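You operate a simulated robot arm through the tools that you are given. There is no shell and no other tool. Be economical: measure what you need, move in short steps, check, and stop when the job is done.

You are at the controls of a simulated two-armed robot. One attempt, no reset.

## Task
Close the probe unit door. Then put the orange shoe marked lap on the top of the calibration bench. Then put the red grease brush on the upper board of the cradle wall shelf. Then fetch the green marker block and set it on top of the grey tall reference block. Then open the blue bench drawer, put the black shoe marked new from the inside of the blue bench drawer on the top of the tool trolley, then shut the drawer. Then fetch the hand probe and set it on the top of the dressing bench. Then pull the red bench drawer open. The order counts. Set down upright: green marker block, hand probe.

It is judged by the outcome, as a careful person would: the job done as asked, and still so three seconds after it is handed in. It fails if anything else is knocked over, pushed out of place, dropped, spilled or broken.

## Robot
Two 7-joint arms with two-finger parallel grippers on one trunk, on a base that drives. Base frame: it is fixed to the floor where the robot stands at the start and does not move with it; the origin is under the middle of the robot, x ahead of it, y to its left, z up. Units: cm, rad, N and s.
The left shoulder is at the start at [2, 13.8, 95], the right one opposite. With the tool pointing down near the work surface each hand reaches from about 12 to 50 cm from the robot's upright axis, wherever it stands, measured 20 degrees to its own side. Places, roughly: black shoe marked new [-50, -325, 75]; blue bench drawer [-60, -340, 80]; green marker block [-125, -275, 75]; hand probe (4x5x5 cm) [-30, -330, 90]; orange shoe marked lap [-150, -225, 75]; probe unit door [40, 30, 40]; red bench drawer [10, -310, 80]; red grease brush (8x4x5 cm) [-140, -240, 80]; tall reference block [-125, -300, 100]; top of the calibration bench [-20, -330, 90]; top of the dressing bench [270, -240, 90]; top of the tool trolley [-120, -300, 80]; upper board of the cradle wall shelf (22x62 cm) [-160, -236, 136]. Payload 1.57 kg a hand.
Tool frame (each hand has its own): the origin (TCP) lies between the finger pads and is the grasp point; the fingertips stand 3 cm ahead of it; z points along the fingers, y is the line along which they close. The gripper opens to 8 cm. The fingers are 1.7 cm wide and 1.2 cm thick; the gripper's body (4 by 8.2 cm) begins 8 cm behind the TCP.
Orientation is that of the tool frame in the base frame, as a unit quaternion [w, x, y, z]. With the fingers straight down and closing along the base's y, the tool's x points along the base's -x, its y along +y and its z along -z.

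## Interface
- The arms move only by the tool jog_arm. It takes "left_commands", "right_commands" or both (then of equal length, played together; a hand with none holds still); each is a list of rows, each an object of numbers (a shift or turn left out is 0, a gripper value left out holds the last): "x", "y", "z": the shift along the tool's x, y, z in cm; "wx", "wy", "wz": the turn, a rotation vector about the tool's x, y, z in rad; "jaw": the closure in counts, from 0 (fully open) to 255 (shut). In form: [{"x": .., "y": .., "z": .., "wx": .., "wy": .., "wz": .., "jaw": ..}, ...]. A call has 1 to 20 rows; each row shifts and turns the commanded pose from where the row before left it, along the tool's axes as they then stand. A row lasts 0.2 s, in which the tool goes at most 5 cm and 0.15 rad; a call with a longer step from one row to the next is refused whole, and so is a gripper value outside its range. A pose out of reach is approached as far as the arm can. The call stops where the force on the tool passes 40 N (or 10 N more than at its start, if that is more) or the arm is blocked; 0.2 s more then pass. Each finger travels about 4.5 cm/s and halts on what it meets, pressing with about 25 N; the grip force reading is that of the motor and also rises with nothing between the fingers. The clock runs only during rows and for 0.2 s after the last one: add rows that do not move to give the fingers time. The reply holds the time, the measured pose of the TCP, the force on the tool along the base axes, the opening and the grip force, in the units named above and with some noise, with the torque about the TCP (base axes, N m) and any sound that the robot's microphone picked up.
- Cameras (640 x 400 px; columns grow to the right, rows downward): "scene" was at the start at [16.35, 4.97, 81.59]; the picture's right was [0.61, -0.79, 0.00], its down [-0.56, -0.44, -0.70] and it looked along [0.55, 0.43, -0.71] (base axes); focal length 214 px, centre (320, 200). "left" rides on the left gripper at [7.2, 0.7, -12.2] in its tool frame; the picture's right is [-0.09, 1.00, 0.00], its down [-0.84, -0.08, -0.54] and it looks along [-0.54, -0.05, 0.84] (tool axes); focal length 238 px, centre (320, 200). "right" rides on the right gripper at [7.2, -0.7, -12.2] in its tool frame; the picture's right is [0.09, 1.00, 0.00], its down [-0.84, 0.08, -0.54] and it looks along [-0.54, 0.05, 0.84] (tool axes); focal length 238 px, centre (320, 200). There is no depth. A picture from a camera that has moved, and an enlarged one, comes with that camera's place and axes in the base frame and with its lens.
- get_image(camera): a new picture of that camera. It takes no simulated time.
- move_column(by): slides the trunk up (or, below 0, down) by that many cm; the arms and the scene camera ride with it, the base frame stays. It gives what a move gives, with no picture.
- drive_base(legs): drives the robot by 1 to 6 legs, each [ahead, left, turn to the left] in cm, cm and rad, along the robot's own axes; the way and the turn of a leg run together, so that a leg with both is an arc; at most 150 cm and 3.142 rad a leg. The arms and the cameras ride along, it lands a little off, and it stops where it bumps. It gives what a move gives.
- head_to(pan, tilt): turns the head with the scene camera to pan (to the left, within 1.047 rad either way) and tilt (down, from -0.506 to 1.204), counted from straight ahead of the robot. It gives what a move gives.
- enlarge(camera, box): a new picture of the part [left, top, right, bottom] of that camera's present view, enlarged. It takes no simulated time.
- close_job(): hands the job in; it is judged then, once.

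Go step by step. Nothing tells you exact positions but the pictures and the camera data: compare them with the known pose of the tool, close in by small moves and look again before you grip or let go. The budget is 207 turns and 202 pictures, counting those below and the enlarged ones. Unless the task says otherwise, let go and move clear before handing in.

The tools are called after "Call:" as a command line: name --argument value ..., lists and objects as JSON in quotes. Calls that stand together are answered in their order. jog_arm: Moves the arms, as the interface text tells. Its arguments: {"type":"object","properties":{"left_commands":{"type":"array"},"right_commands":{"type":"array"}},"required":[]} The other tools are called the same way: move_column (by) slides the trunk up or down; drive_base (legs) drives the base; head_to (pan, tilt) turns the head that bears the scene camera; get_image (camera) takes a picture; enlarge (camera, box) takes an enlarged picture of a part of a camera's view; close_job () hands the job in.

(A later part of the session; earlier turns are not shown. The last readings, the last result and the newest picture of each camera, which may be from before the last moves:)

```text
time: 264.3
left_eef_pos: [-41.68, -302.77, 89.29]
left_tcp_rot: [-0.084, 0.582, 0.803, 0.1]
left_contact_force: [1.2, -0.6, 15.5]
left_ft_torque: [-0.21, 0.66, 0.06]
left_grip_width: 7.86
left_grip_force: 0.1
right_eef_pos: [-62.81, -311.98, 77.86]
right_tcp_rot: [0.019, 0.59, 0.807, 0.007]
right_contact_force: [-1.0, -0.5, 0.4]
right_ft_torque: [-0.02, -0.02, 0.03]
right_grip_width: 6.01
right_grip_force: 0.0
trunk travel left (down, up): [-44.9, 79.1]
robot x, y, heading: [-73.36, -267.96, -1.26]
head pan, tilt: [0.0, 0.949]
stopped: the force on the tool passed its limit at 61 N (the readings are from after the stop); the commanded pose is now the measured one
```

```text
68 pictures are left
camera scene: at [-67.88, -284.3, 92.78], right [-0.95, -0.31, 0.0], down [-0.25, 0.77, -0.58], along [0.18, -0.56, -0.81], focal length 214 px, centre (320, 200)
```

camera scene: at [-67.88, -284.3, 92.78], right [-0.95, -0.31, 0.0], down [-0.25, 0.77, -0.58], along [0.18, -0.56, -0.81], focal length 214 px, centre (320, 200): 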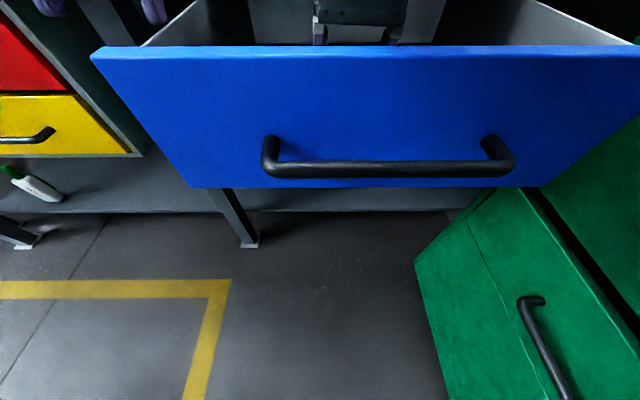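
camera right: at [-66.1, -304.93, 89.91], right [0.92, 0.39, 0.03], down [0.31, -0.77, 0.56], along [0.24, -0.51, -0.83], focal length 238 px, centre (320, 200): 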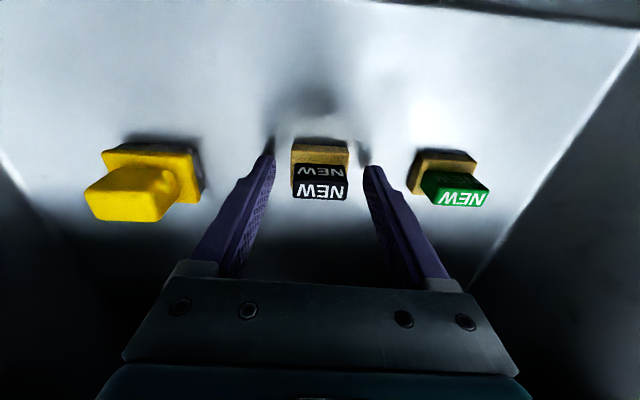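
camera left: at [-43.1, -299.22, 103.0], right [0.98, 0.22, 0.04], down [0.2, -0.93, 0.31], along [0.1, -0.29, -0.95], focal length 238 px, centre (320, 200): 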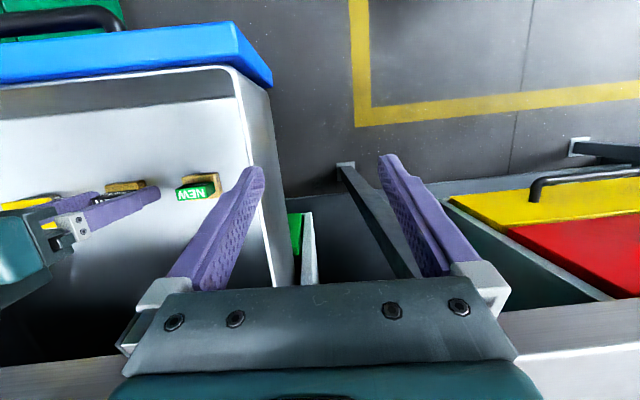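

The left fingertip rests on the drawer's side wall. I rise 1 cm, shift the left hand 6 cm left, and continue.

Call:
move_column --by 1.2

Call:
jog_arm --left_commands '[{"y": 3, "x": 2}, {"y": 3, "x": 2}, {}]'

Call:
move_column --by -1.6

Call:
get_image --camera "right"

```text
time: 264.9
left_eef_pos: [-41.61, -302.58, 90.25]
left_tcp_rot: [-0.085, 0.582, 0.802, 0.101]
left_contact_force: [-0.2, 0.3, 0.0]
left_ft_torque: [-0.03, 0.03, 0.0]
left_grip_width: 8.0
left_grip_force: 0.1
right_eef_pos: [-62.87, -311.7, 79.03]
right_tcp_rot: [0.019, 0.591, 0.807, 0.008]
right_contact_force: [0.0, -1.1, 0.8]
right_ft_torque: [0.02, 0.0, -0.04]
right_grip_width: 6.01
right_grip_force: 0.0
trunk travel left (down, up): [-46.1, 77.9]
robot x, y, heading: [-73.25, -267.65, -1.259]
head pan, tilt: [0.0, 0.949]
```

```text
time: 265.2
left_eef_pos: [-41.96, -301.85, 89.34]
left_tcp_rot: [-0.104, 0.59, 0.792, 0.115]
left_contact_force: [-0.1, -0.6, 30.2]
left_ft_torque: [-0.39, 1.43, 0.04]
left_grip_width: 7.96
left_grip_force: 0.1
left hand out of reach, approached as far as the arm can: row 1
right_eef_pos: [-62.69, -311.94, 79.17]
right_tcp_rot: [0.021, 0.589, 0.808, 0.006]
right_contact_force: [-0.3, 0.9, -0.5]
right_ft_torque: [-0.01, 0.03, -0.01]
right_grip_width: 5.97
right_grip_force: 0.1
trunk travel left (down, up): [-46.1, 77.9]
robot x, y, heading: [-73.15, -267.89, -1.259]
head pan, tilt: [0.0, 0.949]
stopped in row 1 (left hand): the force on the tool passed its limit at 79 N (the readings are from after the stop); the commanded pose is now the measured one
```

```text
time: 265.5
left_eef_pos: [-42.03, -301.78, 89.23]
left_tcp_rot: [-0.106, 0.59, 0.793, 0.113]
left_contact_force: [0.7, -1.5, 26.7]
left_ft_torque: [-0.3, 1.21, 0.04]
left_grip_width: 7.85
left_grip_force: 0.1
right_eef_pos: [-62.68, -311.91, 79.11]
right_tcp_rot: [0.02, 0.59, 0.807, 0.007]
right_contact_force: [-0.3, 0.7, 0.8]
right_ft_torque: [0.0, -0.01, 0.04]
right_grip_width: 5.96
right_grip_force: 0.0
trunk travel left (down, up): [-46.0, 78.0]
robot x, y, heading: [-73.15, -268.01, -1.259]
head pan, tilt: [0.0, 0.949]
stopped: the force on the tool passed its limit at 54 N (the readings are from after the stop); the commanded pose is now the measured one
```

```text
67 pictures are left
camera right: at [-66.06, -304.95, 91.12], right [0.92, 0.39, 0.03], down [0.31, -0.77, 0.56], along [0.24, -0.51, -0.83], focal length 238 px, centre (320, 200)
```

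right: 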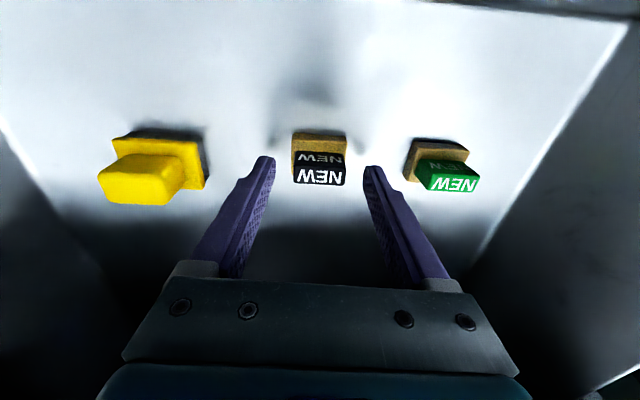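

The left arm is near a joint limit. I raise the trunk, straighten its tool, move it aside, then resume.

Call:
move_column --by 12

Call:
jog_arm --left_commands '[{"wy": -0.13, "x": 1}, {"wy": -0.13, "x": 1}, {"x": 3}, {"y": 4}, {"y": 4}, {"z": -4}, {"z": -4}, {}]'

Call:
get_image --camera "left"

```text
time: 267.0
left_eef_pos: [-42.15, -301.51, 101.1]
left_tcp_rot: [-0.107, 0.589, 0.793, 0.114]
left_contact_force: [0.2, 0.7, 0.4]
left_ft_torque: [0.02, 0.02, -0.01]
left_grip_width: 8.01
left_grip_force: 0.1
right_eef_pos: [-62.88, -311.63, 91.01]
right_tcp_rot: [0.018, 0.591, 0.807, 0.007]
right_contact_force: [0.1, -0.3, 0.4]
right_ft_torque: [-0.04, -0.01, 0.02]
right_grip_width: 5.97
right_grip_force: 0.0
trunk travel left (down, up): [-58.0, 66.0]
robot x, y, heading: [-73.55, -267.99, -1.261]
head pan, tilt: [0.0, 0.949]
```

```text
time: 268.7
left_eef_pos: [-35.77, -300.73, 102.0]
left_tcp_rot: [-0.082, 0.596, 0.793, 0.092]
left_contact_force: [-0.4, -0.2, -1.6]
left_ft_torque: [0.0, 0.01, 0.0]
left_grip_width: 7.99
left_grip_force: 0.1
left hand out of reach, approached as far as the arm can: row 1, 2, 3, 5, 6, 7
right_eef_pos: [-62.83, -311.77, 90.95]
right_tcp_rot: [0.019, 0.591, 0.807, 0.008]
right_contact_force: [0.7, 0.1, -0.1]
right_ft_torque: [0.01, 0.01, -0.04]
right_grip_width: 6.0
right_grip_force: 0.0
trunk travel left (down, up): [-58.0, 66.0]
robot x, y, heading: [-73.28, -267.66, -1.26]
head pan, tilt: [0.0, 0.949]
stopped in row 8 (left hand): the arm was blocked; the commanded pose is now the measured one
```

```text
66 pictures are left
camera left: at [-36.87, -296.96, 115.58], right [0.98, 0.19, 0.03], down [0.17, -0.93, 0.32], along [0.08, -0.31, -0.95], focal length 238 px, centre (320, 200)
```

left: 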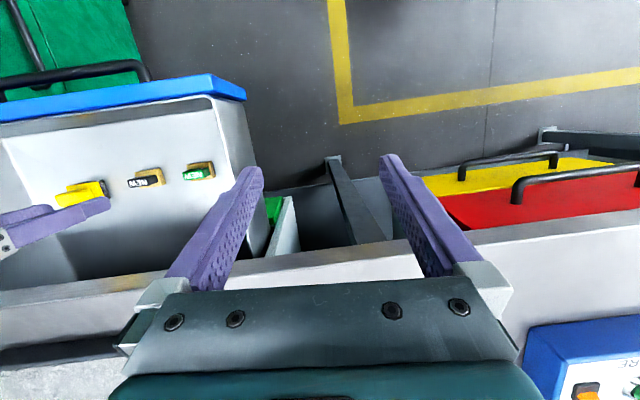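

The left hand is clear of the drawer now. I lower the right hand onto the shoe again.

Call:
move_column --by -12.2

Call:
move_column --by -1.2

Call:
get_image --camera "right"

```text
time: 270.2
left_eef_pos: [-35.68, -300.89, 89.76]
left_tcp_rot: [-0.082, 0.596, 0.794, 0.09]
left_contact_force: [-0.2, 0.1, -0.1]
left_ft_torque: [0.01, -0.02, -0.01]
left_grip_width: 8.0
left_grip_force: 0.1
right_eef_pos: [-62.82, -311.72, 78.91]
right_tcp_rot: [0.019, 0.59, 0.807, 0.008]
right_contact_force: [-0.3, 1.2, -0.1]
right_ft_torque: [0.02, 0.01, -0.01]
right_grip_width: 5.97
right_grip_force: 0.1
trunk travel left (down, up): [-45.8, 78.2]
robot x, y, heading: [-73.44, -267.75, -1.259]
head pan, tilt: [0.0, 0.949]
```

```text
time: 270.8
left_eef_pos: [-35.79, -300.76, 88.67]
left_tcp_rot: [-0.083, 0.597, 0.793, 0.093]
left_contact_force: [-0.8, -0.5, 0.3]
left_ft_torque: [0.0, -0.03, 0.02]
left_grip_width: 7.99
left_grip_force: 0.0
right_eef_pos: [-62.83, -311.75, 77.63]
right_tcp_rot: [0.019, 0.59, 0.807, 0.008]
right_contact_force: [-0.2, 0.0, 0.2]
right_ft_torque: [0.02, 0.02, -0.02]
right_grip_width: 6.0
right_grip_force: 0.1
trunk travel left (down, up): [-44.6, 79.4]
robot x, y, heading: [-73.06, -267.51, -1.256]
head pan, tilt: [0.0, 0.949]
```

```text
65 pictures are left
camera right: at [-66.21, -304.79, 89.63], right [0.92, 0.39, 0.03], down [0.31, -0.77, 0.56], along [0.24, -0.51, -0.83], focal length 238 px, centre (320, 200)
```

right: 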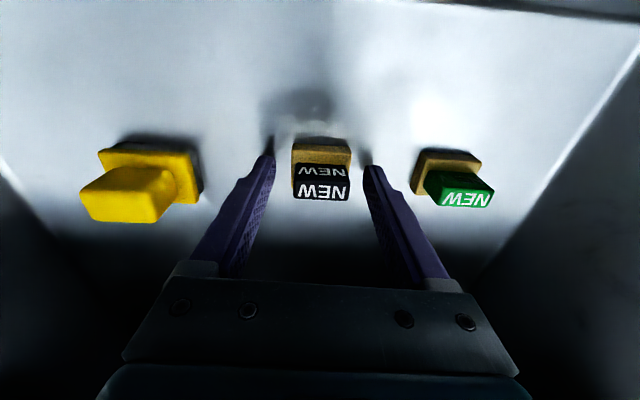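

The view matches the earlier successful grip. I close.

Call:
jog_arm --right_commands '[{"z": 0.3}, {"jaw": 255}, {}, {}, {}, {}]'

Call:
move_column --by 14

Call:
get_image --camera "right"

```text
time: 272.2
left_eef_pos: [-35.76, -300.83, 88.57]
left_tcp_rot: [-0.082, 0.597, 0.793, 0.092]
left_contact_force: [0.8, 0.1, -0.7]
left_ft_torque: [0.01, 0.0, 0.0]
left_grip_width: 7.99
left_grip_force: 0.0
right_eef_pos: [-62.87, -311.68, 77.28]
right_tcp_rot: [0.019, 0.59, 0.807, 0.008]
right_contact_force: [-0.3, -0.3, -0.4]
right_ft_torque: [-0.03, 0.0, 0.04]
right_grip_width: 3.87
right_grip_force: 25.1
trunk travel left (down, up): [-44.6, 79.4]
robot x, y, heading: [-73.31, -267.58, -1.26]
head pan, tilt: [0.0, 0.949]
```

```text
time: 273.9
left_eef_pos: [-35.77, -300.62, 102.64]
left_tcp_rot: [-0.082, 0.596, 0.793, 0.093]
left_contact_force: [-0.1, 0.2, 0.3]
left_ft_torque: [0.01, -0.01, -0.01]
left_grip_width: 8.0
left_grip_force: 0.1
right_eef_pos: [-62.82, -311.7, 91.41]
right_tcp_rot: [0.018, 0.591, 0.807, 0.007]
right_contact_force: [0.2, 0.9, -0.3]
right_ft_torque: [-0.02, 0.01, 0.02]
right_grip_width: 3.88
right_grip_force: 25.6
trunk travel left (down, up): [-58.6, 65.4]
robot x, y, heading: [-73.49, -267.4, -1.262]
head pan, tilt: [0.0, 0.949]
```

```text
64 pictures are left
camera right: at [-66.21, -304.78, 103.31], right [0.92, 0.39, 0.03], down [0.31, -0.77, 0.56], along [0.24, -0.51, -0.83], focal length 238 px, centre (320, 200)
```

right: 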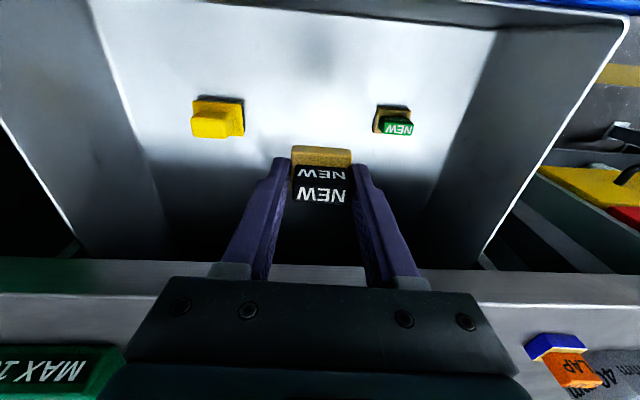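

The black shoe is held. The chest (tool trolley) lies 90° to the right at the same radius, so I raise and turn in place.

Call:
move_column --by 17

Call:
drive_base --legs '[[-3, 0, 0], [0, 0, -1.6]]'

Call:
head_to --pan 0.0 --tilt 0.75

Call:
get_image --camera "scene"

Call:
get_image --camera "right"

```text
time: 275.8
left_eef_pos: [-35.71, -300.82, 119.61]
left_tcp_rot: [-0.082, 0.596, 0.793, 0.092]
left_contact_force: [0.4, 0.4, 0.7]
left_ft_torque: [0.0, -0.02, -0.02]
left_grip_width: 8.01
left_grip_force: 0.1
right_eef_pos: [-62.78, -311.8, 108.45]
right_tcp_rot: [0.018, 0.59, 0.807, 0.007]
right_contact_force: [0.5, -0.3, -0.2]
right_ft_torque: [0.0, -0.02, -0.02]
right_grip_width: 3.9
right_grip_force: 24.9
trunk travel left (down, up): [-75.6, 48.4]
robot x, y, heading: [-73.46, -267.55, -1.259]
head pan, tilt: [0.0, 0.949]
```

```text
time: 280.5
left_eef_pos: [-107.8, -301.94, 119.61]
left_tcp_rot: [0.008, 0.983, 0.133, 0.124]
left_contact_force: [-0.5, 0.5, 0.4]
left_ft_torque: [-0.03, 0.01, 0.01]
left_grip_width: 8.0
left_grip_force: 0.1
right_eef_pos: [-118.19, -274.6, 108.31]
right_tcp_rot: [0.018, 0.989, 0.147, -0.009]
right_contact_force: [0.3, 0.9, -0.1]
right_ft_torque: [0.03, 0.0, -0.02]
right_grip_width: 3.87
right_grip_force: 25.1
trunk travel left (down, up): [-75.6, 48.4]
robot x, y, heading: [-73.95, -264.73, -2.843]
head pan, tilt: [0.0, 0.949]
```

```text
time: 281.2
left_eef_pos: [-107.63, -302.08, 119.66]
left_tcp_rot: [0.007, 0.983, 0.133, 0.124]
left_contact_force: [0.5, -0.6, 0.1]
left_ft_torque: [0.0, 0.01, -0.01]
left_grip_width: 8.02
left_grip_force: 0.0
right_eef_pos: [-118.27, -274.72, 108.4]
right_tcp_rot: [0.018, 0.989, 0.146, -0.008]
right_contact_force: [0.7, 0.3, -0.6]
right_ft_torque: [0.01, 0.02, 0.0]
right_grip_width: 3.88
right_grip_force: 25.0
trunk travel left (down, up): [-75.6, 48.4]
robot x, y, heading: [-74.31, -264.55, -2.844]
head pan, tilt: [0.0, 0.75]
```

```text
63 pictures are left
camera scene: at [-91.66, -270.27, 125.09], right [-0.29, 0.96, 0.0], down [0.65, 0.2, -0.73], along [-0.7, -0.21, -0.68], focal length 214 px, centre (320, 200)
```

scene: 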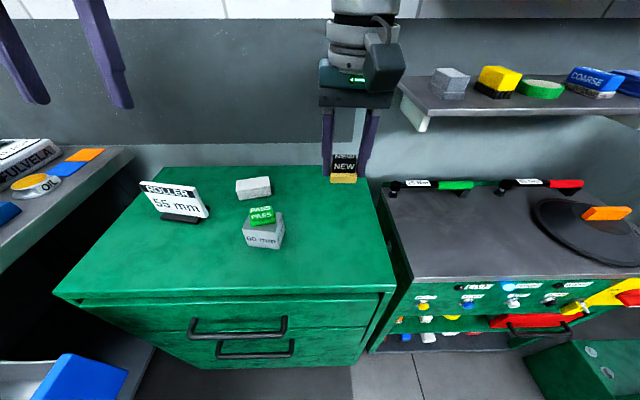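

```text
62 pictures are left
camera right: at [-111.53, -271.36, 120.31], right [0.38, -0.93, 0.03], down [-0.77, -0.29, 0.56], along [-0.51, -0.24, -0.83], focal length 238 px, centre (320, 200)
```

right: 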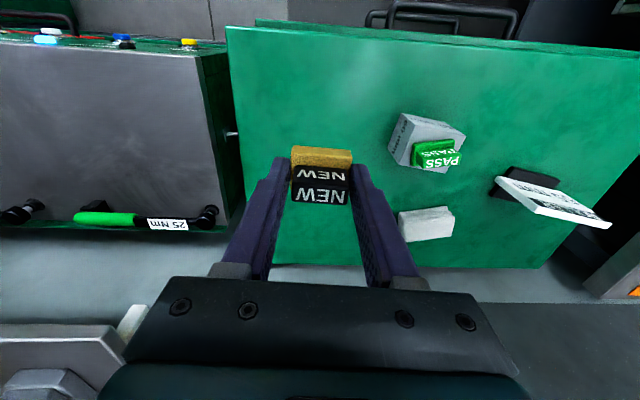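

The spot below the shoe is clear, about 10 cm from both the block and the chest's edge. I lower.

Call:
move_column --by -19

Call:
get_image --camera "right"

Call:
get_image --camera "scene"

```text
time: 283.3
left_eef_pos: [-107.84, -302.08, 100.57]
left_tcp_rot: [0.008, 0.983, 0.132, 0.123]
left_contact_force: [0.6, 0.6, -0.1]
left_ft_torque: [-0.03, -0.02, 0.01]
left_grip_width: 8.01
left_grip_force: 0.0
right_eef_pos: [-118.39, -274.7, 89.37]
right_tcp_rot: [0.019, 0.989, 0.146, -0.007]
right_contact_force: [-0.2, -0.7, -1.8]
right_ft_torque: [-0.02, 0.02, 0.02]
right_grip_width: 3.9
right_grip_force: 25.1
trunk travel left (down, up): [-56.6, 67.4]
robot x, y, heading: [-74.45, -265.12, -2.848]
head pan, tilt: [0.0, 0.75]
```

```text
61 pictures are left
camera right: at [-111.53, -271.37, 101.32], right [0.38, -0.93, 0.03], down [-0.77, -0.29, 0.56], along [-0.51, -0.24, -0.83], focal length 238 px, centre (320, 200)
```

right: 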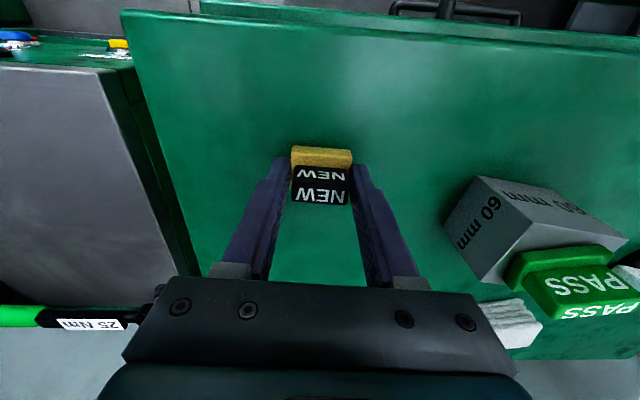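

```text
60 pictures are left
camera scene: at [-91.67, -270.28, 106.1], right [-0.29, 0.96, 0.0], down [0.65, 0.2, -0.73], along [-0.7, -0.21, -0.68], focal length 214 px, centre (320, 200)
```

scene: 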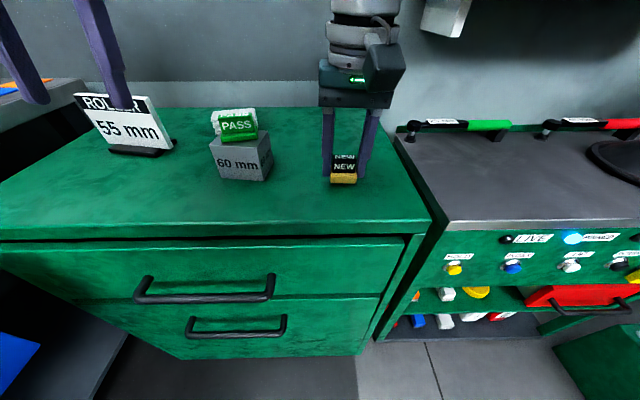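

Call:
move_column --by -1.3

Call:
move_column --by -0.6

Call:
enlarge --camera "scene" --box '[60, 60, 420, 220]'

```text
time: 283.9
left_eef_pos: [-107.75, -302.02, 99.34]
left_tcp_rot: [0.007, 0.984, 0.132, 0.122]
left_contact_force: [0.5, 0.6, 0.4]
left_ft_torque: [0.01, -0.03, -0.01]
left_grip_width: 7.99
left_grip_force: 0.0
right_eef_pos: [-118.4, -274.77, 88.16]
right_tcp_rot: [0.019, 0.989, 0.146, -0.009]
right_contact_force: [5.7, 0.8, 19.5]
right_ft_torque: [0.17, -0.1, -0.02]
right_grip_width: 3.92
right_grip_force: 25.6
trunk travel left (down, up): [-55.3, 68.7]
robot x, y, heading: [-74.09, -264.95, -2.848]
head pan, tilt: [0.0, 0.75]
```

```text
time: 284.3
left_eef_pos: [-107.75, -302.08, 99.05]
left_tcp_rot: [0.008, 0.983, 0.132, 0.123]
left_contact_force: [0.1, 0.1, 0.5]
left_ft_torque: [0.02, -0.03, 0.0]
left_grip_width: 8.04
left_grip_force: 0.1
right_eef_pos: [-118.46, -274.71, 88.13]
right_tcp_rot: [0.018, 0.989, 0.145, -0.008]
right_contact_force: [-0.2, -1.3, 8.7]
right_ft_torque: [0.24, 0.03, 0.02]
right_grip_width: 3.91
right_grip_force: 25.1
trunk travel left (down, up): [-55.1, 68.9]
robot x, y, heading: [-74.34, -264.99, -2.846]
head pan, tilt: [0.0, 0.75]
stopped: the force on the tool passed its limit at 52 N (the readings are from after the stop); the commanded pose is now the measured one
```

```text
1.78 times, centred on (240, 140) of scene
camera zoom: at [-91.7, -270.28, 104.56], right [-0.29, 0.96, 0.0], down [0.65, 0.2, -0.73], along [-0.7, -0.21, -0.68], focal length 381 px, centre (462, 307)
```

zoom: 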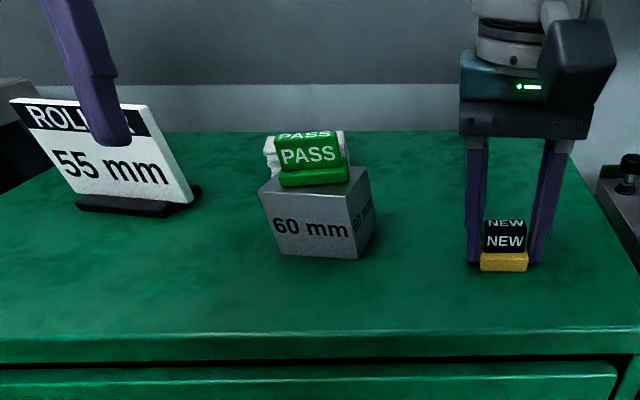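

The shoe is down on the trolley top. I release, rise and check.

Call:
jog_arm --right_commands '[{"jaw": 90}, {}, {}, {}]'

Call:
move_column --by 20

Call:
get_image --camera "scene"

```text
time: 285.3
left_eef_pos: [-107.74, -302.23, 99.17]
left_tcp_rot: [0.008, 0.983, 0.132, 0.124]
left_contact_force: [-0.1, 0.1, -0.6]
left_ft_torque: [0.0, -0.02, 0.01]
left_grip_width: 7.97
left_grip_force: 0.1
right_eef_pos: [-118.38, -274.98, 88.22]
right_tcp_rot: [0.019, 0.989, 0.147, -0.008]
right_contact_force: [2.4, -7.2, 11.9]
right_ft_torque: [0.19, -0.01, -0.06]
right_grip_width: 4.42
right_grip_force: 0.1
trunk travel left (down, up): [-55.1, 68.9]
robot x, y, heading: [-73.97, -265.15, -2.849]
head pan, tilt: [0.0, 0.75]
```

```text
time: 287.4
left_eef_pos: [-107.68, -301.96, 119.06]
left_tcp_rot: [0.007, 0.983, 0.134, 0.122]
left_contact_force: [-0.1, 0.2, 0.4]
left_ft_torque: [-0.02, -0.01, 0.01]
left_grip_width: 7.97
left_grip_force: 0.0
right_eef_pos: [-118.23, -274.8, 108.03]
right_tcp_rot: [0.019, 0.989, 0.145, -0.008]
right_contact_force: [-0.7, -0.3, 0.3]
right_ft_torque: [0.0, -0.01, -0.02]
right_grip_width: 5.19
right_grip_force: 0.1
trunk travel left (down, up): [-75.1, 48.9]
robot x, y, heading: [-74.04, -264.84, -2.842]
head pan, tilt: [0.0, 0.75]
```

```text
58 pictures are left
camera scene: at [-91.65, -270.27, 124.58], right [-0.29, 0.96, 0.0], down [0.65, 0.2, -0.73], along [-0.7, -0.21, -0.68], focal length 214 px, centre (320, 200)
```

scene: 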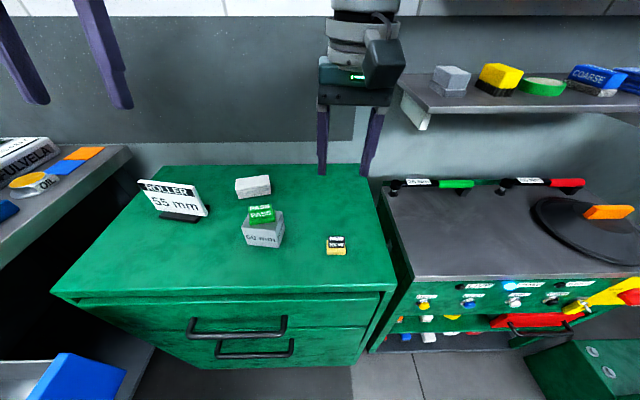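

All fine on the trolley. Now to shut the drawer: I turn back, step away from it, and close and tilt the right fingers for pushing.

Call:
drive_base --legs '[[0, 0, 1.585], [-24, 0, 0]]'

Call:
jog_arm --right_commands '[{"wy": -0.14, "jaw": 255}, {"wy": -0.14}, {"wy": -0.14}, {"wy": -0.14}, {"wy": -0.14}, {}, {}]'

Call:
move_column --by -16

Call:
get_image --camera "scene"

```text
time: 293.1
left_eef_pos: [-43.77, -275.39, 119.16]
left_tcp_rot: [-0.084, 0.593, 0.796, 0.091]
left_contact_force: [-0.1, 0.7, 0.1]
left_ft_torque: [-0.01, 0.03, 0.01]
left_grip_width: 7.98
left_grip_force: 0.2
right_eef_pos: [-70.74, -286.51, 107.99]
right_tcp_rot: [0.018, 0.588, 0.808, 0.007]
right_contact_force: [0.0, -0.4, 0.7]
right_ft_torque: [0.02, 0.0, 0.03]
right_grip_width: 5.17
right_grip_force: 0.1
trunk travel left (down, up): [-75.1, 48.9]
robot x, y, heading: [-81.58, -242.38, -1.254]
head pan, tilt: [0.0, 0.75]
```

```text
time: 294.7
left_eef_pos: [-43.79, -275.46, 119.04]
left_tcp_rot: [-0.084, 0.594, 0.795, 0.091]
left_contact_force: [0.0, 0.5, -0.2]
left_ft_torque: [-0.02, -0.01, -0.01]
left_grip_width: 8.0
left_grip_force: 0.0
right_eef_pos: [-70.92, -286.57, 108.05]
right_tcp_rot: [0.294, 0.557, 0.752, -0.196]
right_contact_force: [0.5, -0.7, -0.2]
right_ft_torque: [0.01, -0.01, 0.0]
right_grip_width: 0.01
right_grip_force: 21.3
trunk travel left (down, up): [-75.1, 48.9]
robot x, y, heading: [-81.58, -242.75, -1.256]
head pan, tilt: [0.0, 0.75]
```

```text
time: 296.5
left_eef_pos: [-43.78, -275.36, 103.05]
left_tcp_rot: [-0.082, 0.594, 0.795, 0.092]
left_contact_force: [0.2, 0.9, 0.1]
left_ft_torque: [-0.02, 0.04, -0.02]
left_grip_width: 7.99
left_grip_force: 0.0
right_eef_pos: [-70.82, -286.61, 92.03]
right_tcp_rot: [0.294, 0.556, 0.753, -0.195]
right_contact_force: [0.0, -0.6, 0.5]
right_ft_torque: [0.04, -0.01, -0.02]
right_grip_width: 0.0
right_grip_force: 21.2
trunk travel left (down, up): [-59.1, 64.9]
robot x, y, heading: [-81.29, -242.31, -1.253]
head pan, tilt: [0.0, 0.75]
```

```text
57 pictures are left
camera scene: at [-75.83, -259.97, 108.58], right [-0.95, -0.31, 0.0], down [-0.21, 0.65, -0.73], along [0.23, -0.7, -0.68], focal length 214 px, centre (320, 200)
```

scene: 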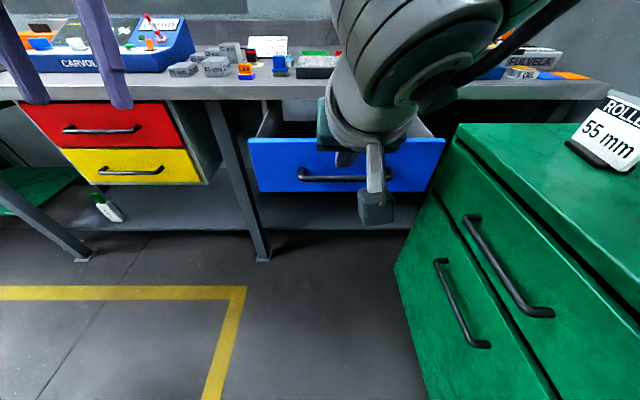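

The closed fingers are in front of the panel's centre. I lower to just above the handle and push forward in legs.

Call:
move_column --by -6.3

Call:
drive_base --legs '[[14, 0, 0]]'

Call:
get_image --camera "right"

Call:
get_image --camera "scene"

```text
time: 297.5
left_eef_pos: [-43.86, -275.37, 96.87]
left_tcp_rot: [-0.082, 0.594, 0.795, 0.092]
left_contact_force: [0.4, 1.1, -0.8]
left_ft_torque: [0.04, -0.01, -0.02]
left_grip_width: 8.01
left_grip_force: 0.0
right_eef_pos: [-70.98, -286.53, 85.87]
right_tcp_rot: [0.294, 0.557, 0.752, -0.196]
right_contact_force: [-1.1, -0.1, 0.2]
right_ft_torque: [-0.01, -0.03, -0.02]
right_grip_width: 0.0
right_grip_force: 21.4
trunk travel left (down, up): [-52.8, 71.2]
robot x, y, heading: [-81.36, -242.58, -1.258]
head pan, tilt: [0.0, 0.75]
```

```text
time: 298.9
left_eef_pos: [-39.4, -288.71, 96.73]
left_tcp_rot: [-0.083, 0.593, 0.795, 0.092]
left_contact_force: [0.7, 0.5, 0.2]
left_ft_torque: [0.01, 0.0, -0.04]
left_grip_width: 7.98
left_grip_force: 0.0
right_eef_pos: [-66.59, -299.68, 85.74]
right_tcp_rot: [0.294, 0.556, 0.752, -0.196]
right_contact_force: [-0.6, -0.5, 0.3]
right_ft_torque: [0.02, 0.02, -0.04]
right_grip_width: 0.0
right_grip_force: 21.7
trunk travel left (down, up): [-52.8, 71.2]
robot x, y, heading: [-77.18, -255.84, -1.257]
head pan, tilt: [0.0, 0.75]
```

```text
56 pictures are left
camera right: at [-71.47, -287.1, 90.14], right [0.93, 0.37, -0.03], down [0.13, -0.24, 0.96], along [0.35, -0.9, -0.27], focal length 238 px, centre (320, 200)
```

right: 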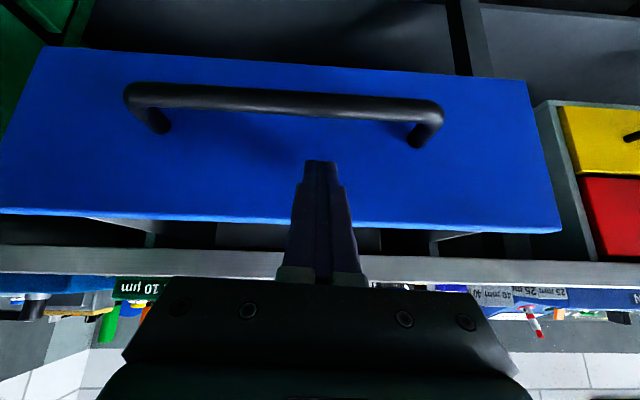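

```text
55 pictures are left
camera scene: at [-71.49, -273.23, 102.29], right [-0.95, -0.31, 0.0], down [-0.21, 0.65, -0.73], along [0.23, -0.7, -0.68], focal length 214 px, centre (320, 200)
```

scene: 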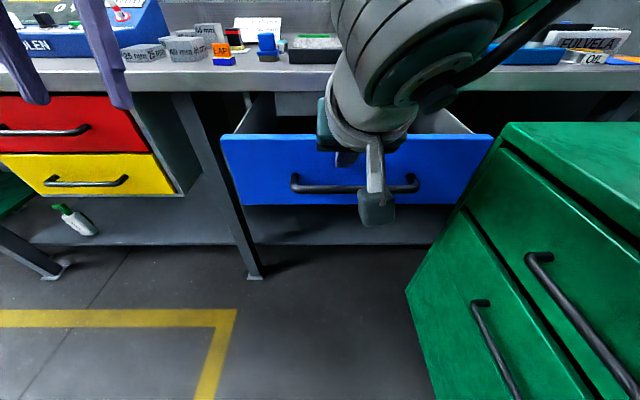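

Right on the panel above the handle. I push it home.

Call:
drive_base --legs '[[12, 0, 0]]'

Call:
drive_base --legs '[[7, 0, 0]]'

Call:
get_image --camera "right"

Call:
get_image --camera "scene"

```text
time: 300.1
left_eef_pos: [-35.69, -300.25, 96.85]
left_tcp_rot: [-0.083, 0.594, 0.795, 0.092]
left_contact_force: [-1.0, 0.1, -1.1]
left_ft_torque: [0.0, -0.04, -0.01]
left_grip_width: 8.0
left_grip_force: 0.0
right_eef_pos: [-62.81, -311.14, 85.81]
right_tcp_rot: [0.295, 0.555, 0.753, -0.194]
right_contact_force: [-0.1, -0.1, 0.0]
right_ft_torque: [-0.01, -0.01, 0.03]
right_grip_width: 0.0
right_grip_force: 21.0
trunk travel left (down, up): [-52.8, 71.2]
robot x, y, heading: [-73.7, -267.35, -1.254]
head pan, tilt: [0.0, 0.75]
```

```text
time: 301.1
left_eef_pos: [-33.56, -306.74, 96.71]
left_tcp_rot: [-0.083, 0.594, 0.795, 0.092]
left_contact_force: [0.2, -1.4, -0.8]
left_ft_torque: [0.03, 0.02, 0.02]
left_grip_width: 7.99
left_grip_force: 0.0
right_eef_pos: [-60.52, -317.84, 85.83]
right_tcp_rot: [0.295, 0.555, 0.753, -0.195]
right_contact_force: [-0.9, 0.2, -0.2]
right_ft_torque: [-0.01, -0.02, -0.01]
right_grip_width: 0.01
right_grip_force: 21.7
trunk travel left (down, up): [-52.8, 71.2]
robot x, y, heading: [-71.91, -273.75, -1.258]
head pan, tilt: [0.0, 0.75]
```

```text
54 pictures are left
camera right: at [-65.55, -305.16, 90.14], right [0.93, 0.37, -0.03], down [0.13, -0.24, 0.96], along [0.35, -0.9, -0.27], focal length 238 px, centre (320, 200)
```

right: 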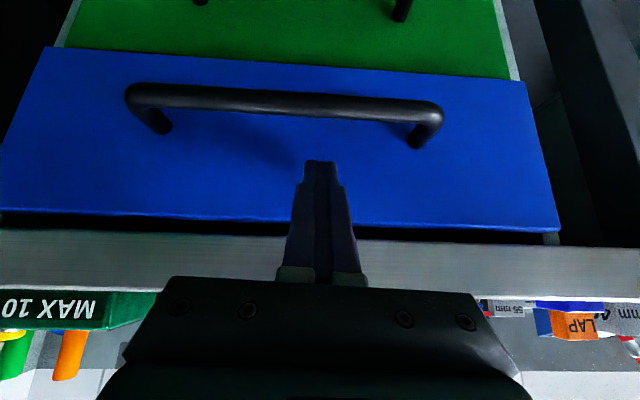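

```text
53 pictures are left
camera scene: at [-65.57, -291.29, 102.29], right [-0.95, -0.31, 0.0], down [-0.21, 0.65, -0.73], along [0.23, -0.7, -0.68], focal length 214 px, centre (320, 200)
```

scene: 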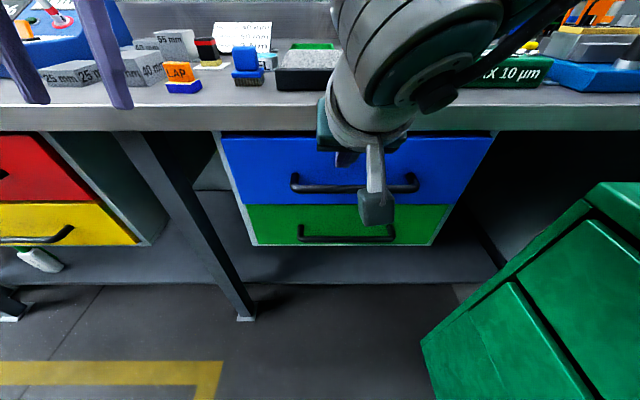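

Nearly shut; I press on until it stops.

Call:
drive_base --legs '[[3, 0, 0]]'

Call:
get_image --camera "right"

```text
time: 302.0
left_eef_pos: [-32.67, -309.13, 96.63]
left_tcp_rot: [-0.083, 0.594, 0.795, 0.093]
left_contact_force: [-0.9, -0.3, 0.3]
left_ft_torque: [0.02, 0.0, 0.02]
left_grip_width: 8.0
left_grip_force: 0.0
right_eef_pos: [-59.76, -319.77, 85.39]
right_tcp_rot: [0.29, 0.556, 0.756, -0.189]
right_contact_force: [-1.5, 2.0, -0.4]
right_ft_torque: [0.03, 0.03, -0.04]
right_grip_width: 0.0
right_grip_force: 20.9
trunk travel left (down, up): [-52.8, 71.2]
robot x, y, heading: [-70.25, -276.0, -1.256]
head pan, tilt: [0.0, 0.75]
stopped in leg 1: the force on the tool passed its limit at 108 N (the readings are from after the stop); the commanded pose is now the measured one
```

```text
52 pictures are left
camera right: at [-64.79, -307.09, 90.08], right [0.93, 0.38, -0.02], down [0.13, -0.26, 0.96], along [0.35, -0.89, -0.29], focal length 238 px, centre (320, 200)
```

right: 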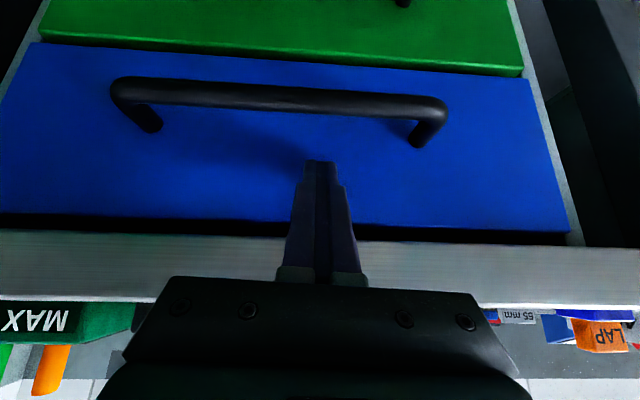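

The drawer is shut against its stop. I back off, raise, and move along the bench to view the hand probe (black with a red band, on a white pad).

Call:
drive_base --legs '[[-14, 0, 0]]'

Call:
move_column --by 24

Call:
jog_arm --right_commands '[{"wy": 0.1, "jaw": 40}, {"wy": 0.1}, {}, {}]'

Call:
drive_base --legs '[[0, 36, 0]]'

Call:
get_image --camera "right"

Call:
get_image --camera "scene"

```text
time: 303.4
left_eef_pos: [-37.14, -295.81, 96.68]
left_tcp_rot: [-0.083, 0.594, 0.795, 0.093]
left_contact_force: [0.0, 0.5, 0.0]
left_ft_torque: [0.0, 0.01, -0.02]
left_grip_width: 8.0
left_grip_force: 0.1
right_eef_pos: [-64.09, -306.49, 85.47]
right_tcp_rot: [0.29, 0.556, 0.755, -0.189]
right_contact_force: [-0.3, -0.8, -0.4]
right_ft_torque: [0.01, -0.01, 0.01]
right_grip_width: 0.01
right_grip_force: 21.2
trunk travel left (down, up): [-52.8, 71.2]
robot x, y, heading: [-74.46, -263.08, -1.251]
head pan, tilt: [0.0, 0.75]
```

```text
time: 305.9
left_eef_pos: [-37.05, -295.94, 120.77]
left_tcp_rot: [-0.083, 0.594, 0.795, 0.092]
left_contact_force: [-0.2, 0.8, -0.8]
left_ft_torque: [-0.02, -0.03, 0.01]
left_grip_width: 7.99
left_grip_force: 0.0
right_eef_pos: [-64.02, -306.54, 109.56]
right_tcp_rot: [0.29, 0.556, 0.755, -0.189]
right_contact_force: [-0.7, 0.9, -0.4]
right_ft_torque: [0.03, -0.01, 0.02]
right_grip_width: 0.01
right_grip_force: 21.6
trunk travel left (down, up): [-76.8, 47.2]
robot x, y, heading: [-74.81, -263.01, -1.251]
head pan, tilt: [0.0, 0.75]
```

```text
time: 306.9
left_eef_pos: [-36.95, -295.91, 120.8]
left_tcp_rot: [-0.082, 0.594, 0.795, 0.092]
left_contact_force: [-0.4, 0.1, -0.3]
left_ft_torque: [0.05, 0.0, -0.03]
left_grip_width: 8.02
left_grip_force: 0.0
right_eef_pos: [-64.11, -306.59, 109.58]
right_tcp_rot: [0.213, 0.572, 0.781, -0.133]
right_contact_force: [-0.2, 0.0, 0.0]
right_ft_torque: [0.0, 0.01, -0.01]
right_grip_width: 6.77
right_grip_force: 0.0
trunk travel left (down, up): [-76.8, 47.2]
robot x, y, heading: [-75.08, -262.81, -1.247]
head pan, tilt: [0.0, 0.75]
```

```text
time: 309.2
left_eef_pos: [-2.95, -284.66, 120.75]
left_tcp_rot: [-0.083, 0.594, 0.795, 0.092]
left_contact_force: [-0.6, -0.9, -0.3]
left_ft_torque: [-0.05, 0.01, -0.01]
left_grip_width: 7.98
left_grip_force: 0.0
right_eef_pos: [-29.88, -295.29, 109.7]
right_tcp_rot: [0.213, 0.572, 0.781, -0.132]
right_contact_force: [0.5, 0.0, 0.7]
right_ft_torque: [0.01, 0.03, -0.08]
right_grip_width: 6.75
right_grip_force: 0.1
trunk travel left (down, up): [-76.8, 47.2]
robot x, y, heading: [-40.55, -251.41, -1.252]
head pan, tilt: [0.0, 0.75]
```

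```text
51 pictures are left
camera right: at [-34.62, -283.82, 116.71], right [0.92, 0.39, -0.01], down [0.19, -0.43, 0.88], along [0.34, -0.82, -0.47], focal length 238 px, centre (320, 200)
```

right: 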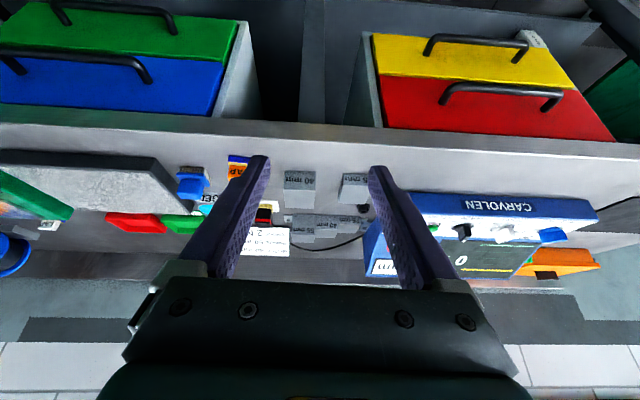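

```text
50 pictures are left
camera scene: at [-34.94, -269.2, 126.28], right [-0.95, -0.31, 0.0], down [-0.21, 0.65, -0.73], along [0.23, -0.69, -0.68], focal length 214 px, centre (320, 200)
```

scene: 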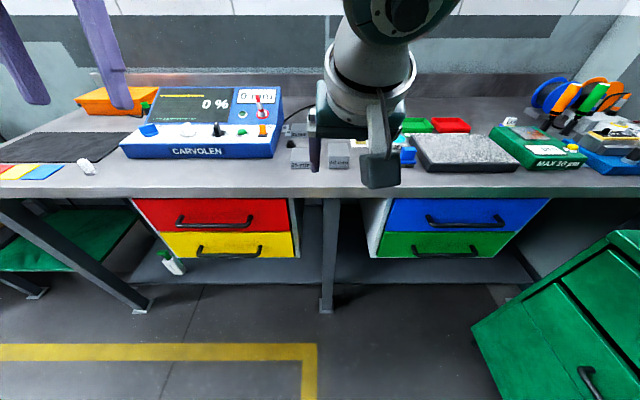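

The blue drawer is flush. I approach over the bench toward the probe.

Call:
drive_base --legs '[[0, -8, 0], [29, 0, 0]]'

Call:
get_image --camera "right"

Call:
get_image --camera "scene"

```text
time: 311.8
left_eef_pos: [-1.44, -314.21, 120.74]
left_tcp_rot: [-0.084, 0.592, 0.796, 0.092]
left_contact_force: [0.2, 0.1, -0.9]
left_ft_torque: [-0.01, 0.02, 0.0]
left_grip_width: 7.98
left_grip_force: 0.0
right_eef_pos: [-28.32, -324.85, 109.53]
right_tcp_rot: [0.214, 0.57, 0.782, -0.132]
right_contact_force: [-0.3, -0.4, 0.2]
right_ft_torque: [0.02, 0.0, -0.02]
right_grip_width: 6.76
right_grip_force: 0.1
trunk travel left (down, up): [-76.8, 47.2]
robot x, y, heading: [-39.23, -281.54, -1.254]
head pan, tilt: [0.0, 0.75]
```

```text
49 pictures are left
camera right: at [-33.1, -313.47, 116.7], right [0.92, 0.39, -0.01], down [0.19, -0.43, 0.88], along [0.34, -0.81, -0.47], focal length 238 px, centre (320, 200)
```

right: 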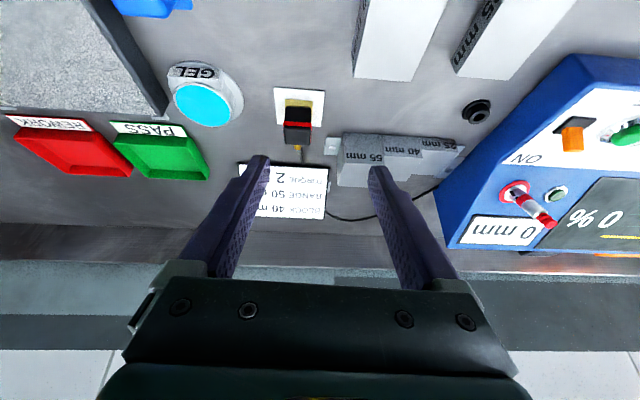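

```text
48 pictures are left
camera scene: at [-33.47, -298.85, 126.28], right [-0.95, -0.32, 0.0], down [-0.21, 0.65, -0.73], along [0.23, -0.69, -0.68], focal length 214 px, centre (320, 200)
```

scene: 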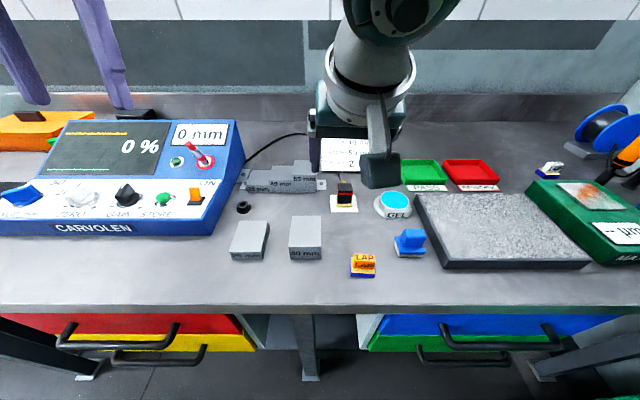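

The probe is at about (-27.2, -334.5). I narrow the jaw and go to a pre-grasp along the tool axis.

Call:
jog_arm --right_commands '[{"x": -0.8, "y": -1.28, "z": 4.3, "jaw": 76}, {"x": -0.84, "y": -1.28, "z": 4.4}, {}]'

Call:
get_image --camera "right"

Call:
enlarge --camera "scene" --box '[220, 130, 440, 290]'

```text
time: 312.6
left_eef_pos: [-1.34, -314.3, 120.72]
left_tcp_rot: [-0.083, 0.593, 0.796, 0.092]
left_contact_force: [0.8, -0.7, -1.0]
left_ft_torque: [-0.02, 0.03, 0.0]
left_grip_width: 8.01
left_grip_force: 0.1
right_eef_pos: [-28.72, -331.09, 102.6]
right_tcp_rot: [0.214, 0.57, 0.782, -0.132]
right_contact_force: [-0.3, 0.5, 0.6]
right_ft_torque: [-0.01, 0.02, 0.01]
right_grip_width: 5.6
right_grip_force: 0.0
trunk travel left (down, up): [-76.8, 47.2]
robot x, y, heading: [-39.43, -281.68, -1.253]
head pan, tilt: [0.0, 0.75]
```

```text
47 pictures are left
camera right: at [-33.55, -319.65, 109.69], right [0.92, 0.39, -0.01], down [0.19, -0.43, 0.88], along [0.34, -0.81, -0.47], focal length 238 px, centre (320, 200)
```

right: 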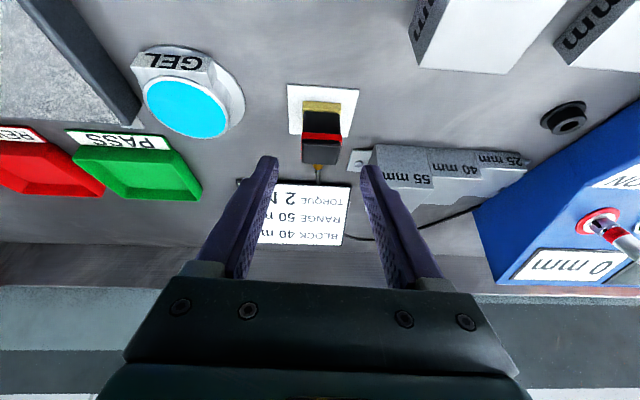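

```text
2.50 times, centred on (330, 210) of scene
camera zoom: at [-33.47, -298.85, 126.28], right [-0.95, -0.32, 0.0], down [-0.21, 0.65, -0.73], along [0.23, -0.69, -0.68], focal length 536 px, centre (295, 175)
```

zoom: 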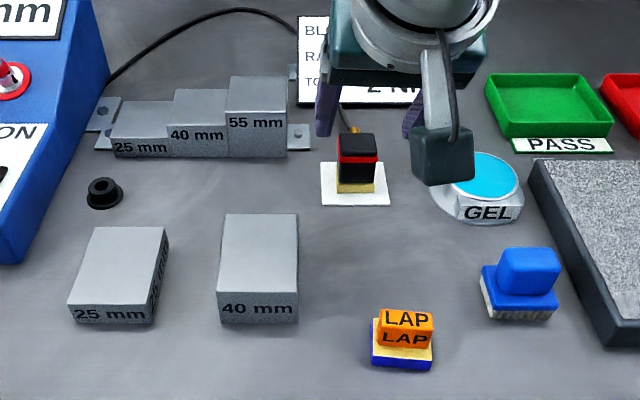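

Well aligned. I advance along the tool axis and close gently.

Call:
jog_arm --right_commands '[{"z": 3}, {"z": 2.5}, {}]'

Call:
get_image --camera "right"

Call:
enlarge --camera "scene" --box '[260, 140, 420, 250]'

```text
time: 313.4
left_eef_pos: [-1.41, -314.17, 120.84]
left_tcp_rot: [-0.084, 0.592, 0.796, 0.092]
left_contact_force: [0.1, -0.2, 0.3]
left_ft_torque: [0.0, -0.01, -0.03]
left_grip_width: 8.03
left_grip_force: 0.1
right_eef_pos: [-28.41, -331.93, 100.76]
right_tcp_rot: [0.213, 0.571, 0.781, -0.132]
right_contact_force: [-0.5, 0.3, 0.3]
right_ft_torque: [0.0, 0.02, 0.0]
right_grip_width: 5.63
right_grip_force: 0.0
right hand out of reach, approached as far as the arm can: row 1, 2
trunk travel left (down, up): [-76.8, 47.2]
robot x, y, heading: [-39.33, -281.46, -1.25]
head pan, tilt: [0.0, 0.75]
```

```text
45 pictures are left
camera right: at [-33.16, -320.49, 107.93], right [0.92, 0.39, -0.01], down [0.19, -0.43, 0.88], along [0.34, -0.81, -0.47], focal length 238 px, centre (320, 200)
```

right: 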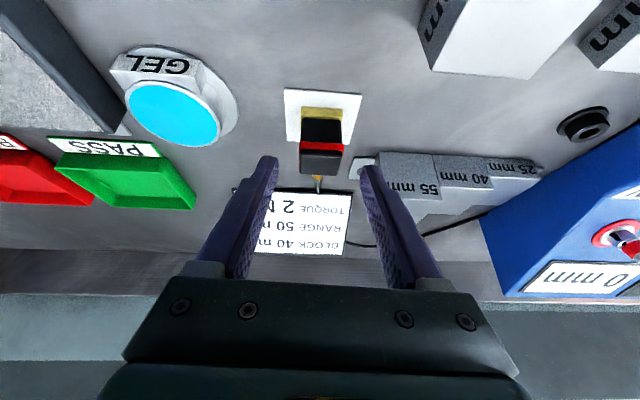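

```text
3.64 times, centred on (340, 195) of scene
camera zoom: at [-33.47, -298.86, 126.28], right [-0.95, -0.32, 0.0], down [-0.21, 0.65, -0.73], along [0.23, -0.69, -0.68], focal length 780 px, centre (247, 218)
```

zoom: 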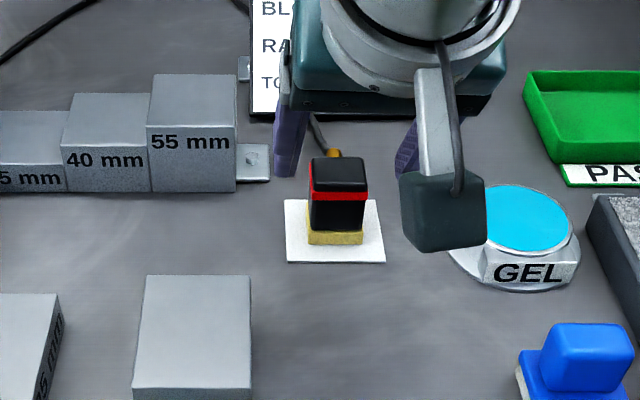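

The reach is short by ~3 cm at this height. I drive 2.8 cm forward and lower by the trunk.

Call:
drive_base --legs '[[2.6, 0, 0]]'

Call:
move_column --by -3

Call:
get_image --camera "right"

Call:
enlarge --camera "scene" --box '[260, 140, 420, 250]'

```text
time: 314.2
left_eef_pos: [-0.58, -316.61, 120.78]
left_tcp_rot: [-0.084, 0.593, 0.796, 0.092]
left_contact_force: [0.5, 0.1, 0.4]
left_ft_torque: [0.01, 0.03, 0.0]
left_grip_width: 7.98
left_grip_force: 0.1
right_eef_pos: [-27.67, -334.41, 100.84]
right_tcp_rot: [0.214, 0.571, 0.782, -0.132]
right_contact_force: [-0.3, 0.4, -0.8]
right_ft_torque: [0.0, -0.01, 0.04]
right_grip_width: 5.65
right_grip_force: 0.1
trunk travel left (down, up): [-76.8, 47.2]
robot x, y, heading: [-38.49, -283.81, -1.249]
head pan, tilt: [0.0, 0.75]
```

```text
time: 315.0
left_eef_pos: [-0.48, -316.59, 117.72]
left_tcp_rot: [-0.083, 0.592, 0.796, 0.092]
left_contact_force: [-0.1, 1.0, 0.5]
left_ft_torque: [-0.01, -0.02, -0.03]
left_grip_width: 8.01
left_grip_force: 0.1
right_eef_pos: [-27.56, -334.42, 97.88]
right_tcp_rot: [0.213, 0.57, 0.782, -0.133]
right_contact_force: [-0.2, -0.2, -0.4]
right_ft_torque: [0.01, -0.04, 0.0]
right_grip_width: 5.63
right_grip_force: 0.1
trunk travel left (down, up): [-73.8, 50.2]
robot x, y, heading: [-38.11, -284.08, -1.247]
head pan, tilt: [0.0, 0.75]
```

```text
43 pictures are left
camera right: at [-32.36, -322.95, 104.94], right [0.92, 0.39, -0.01], down [0.19, -0.43, 0.88], along [0.34, -0.81, -0.47], focal length 238 px, centre (320, 200)
```

right: 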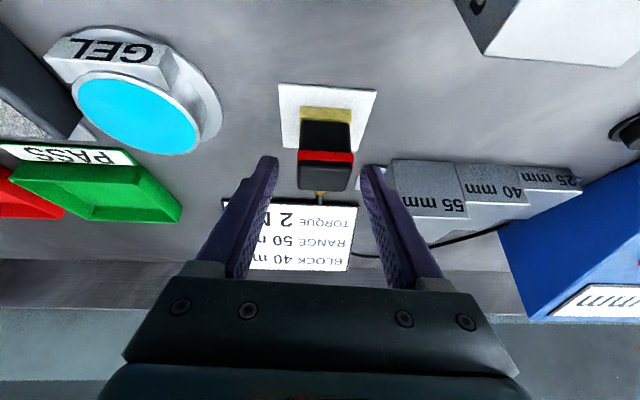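

```text
3.64 times, centred on (340, 195) of scene
camera zoom: at [-32.66, -301.31, 123.28], right [-0.95, -0.32, 0.0], down [-0.21, 0.65, -0.73], along [0.23, -0.69, -0.68], focal length 780 px, centre (247, 218)
```

zoom: 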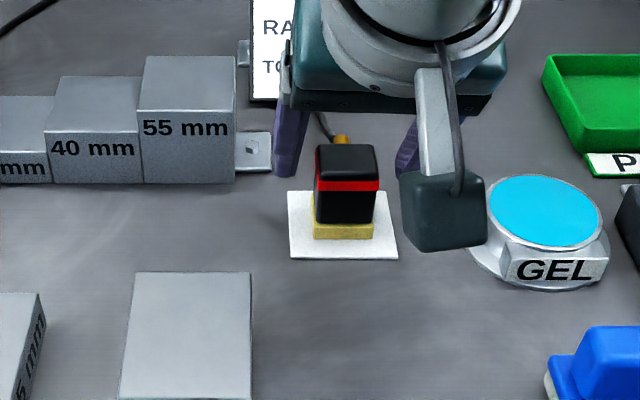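

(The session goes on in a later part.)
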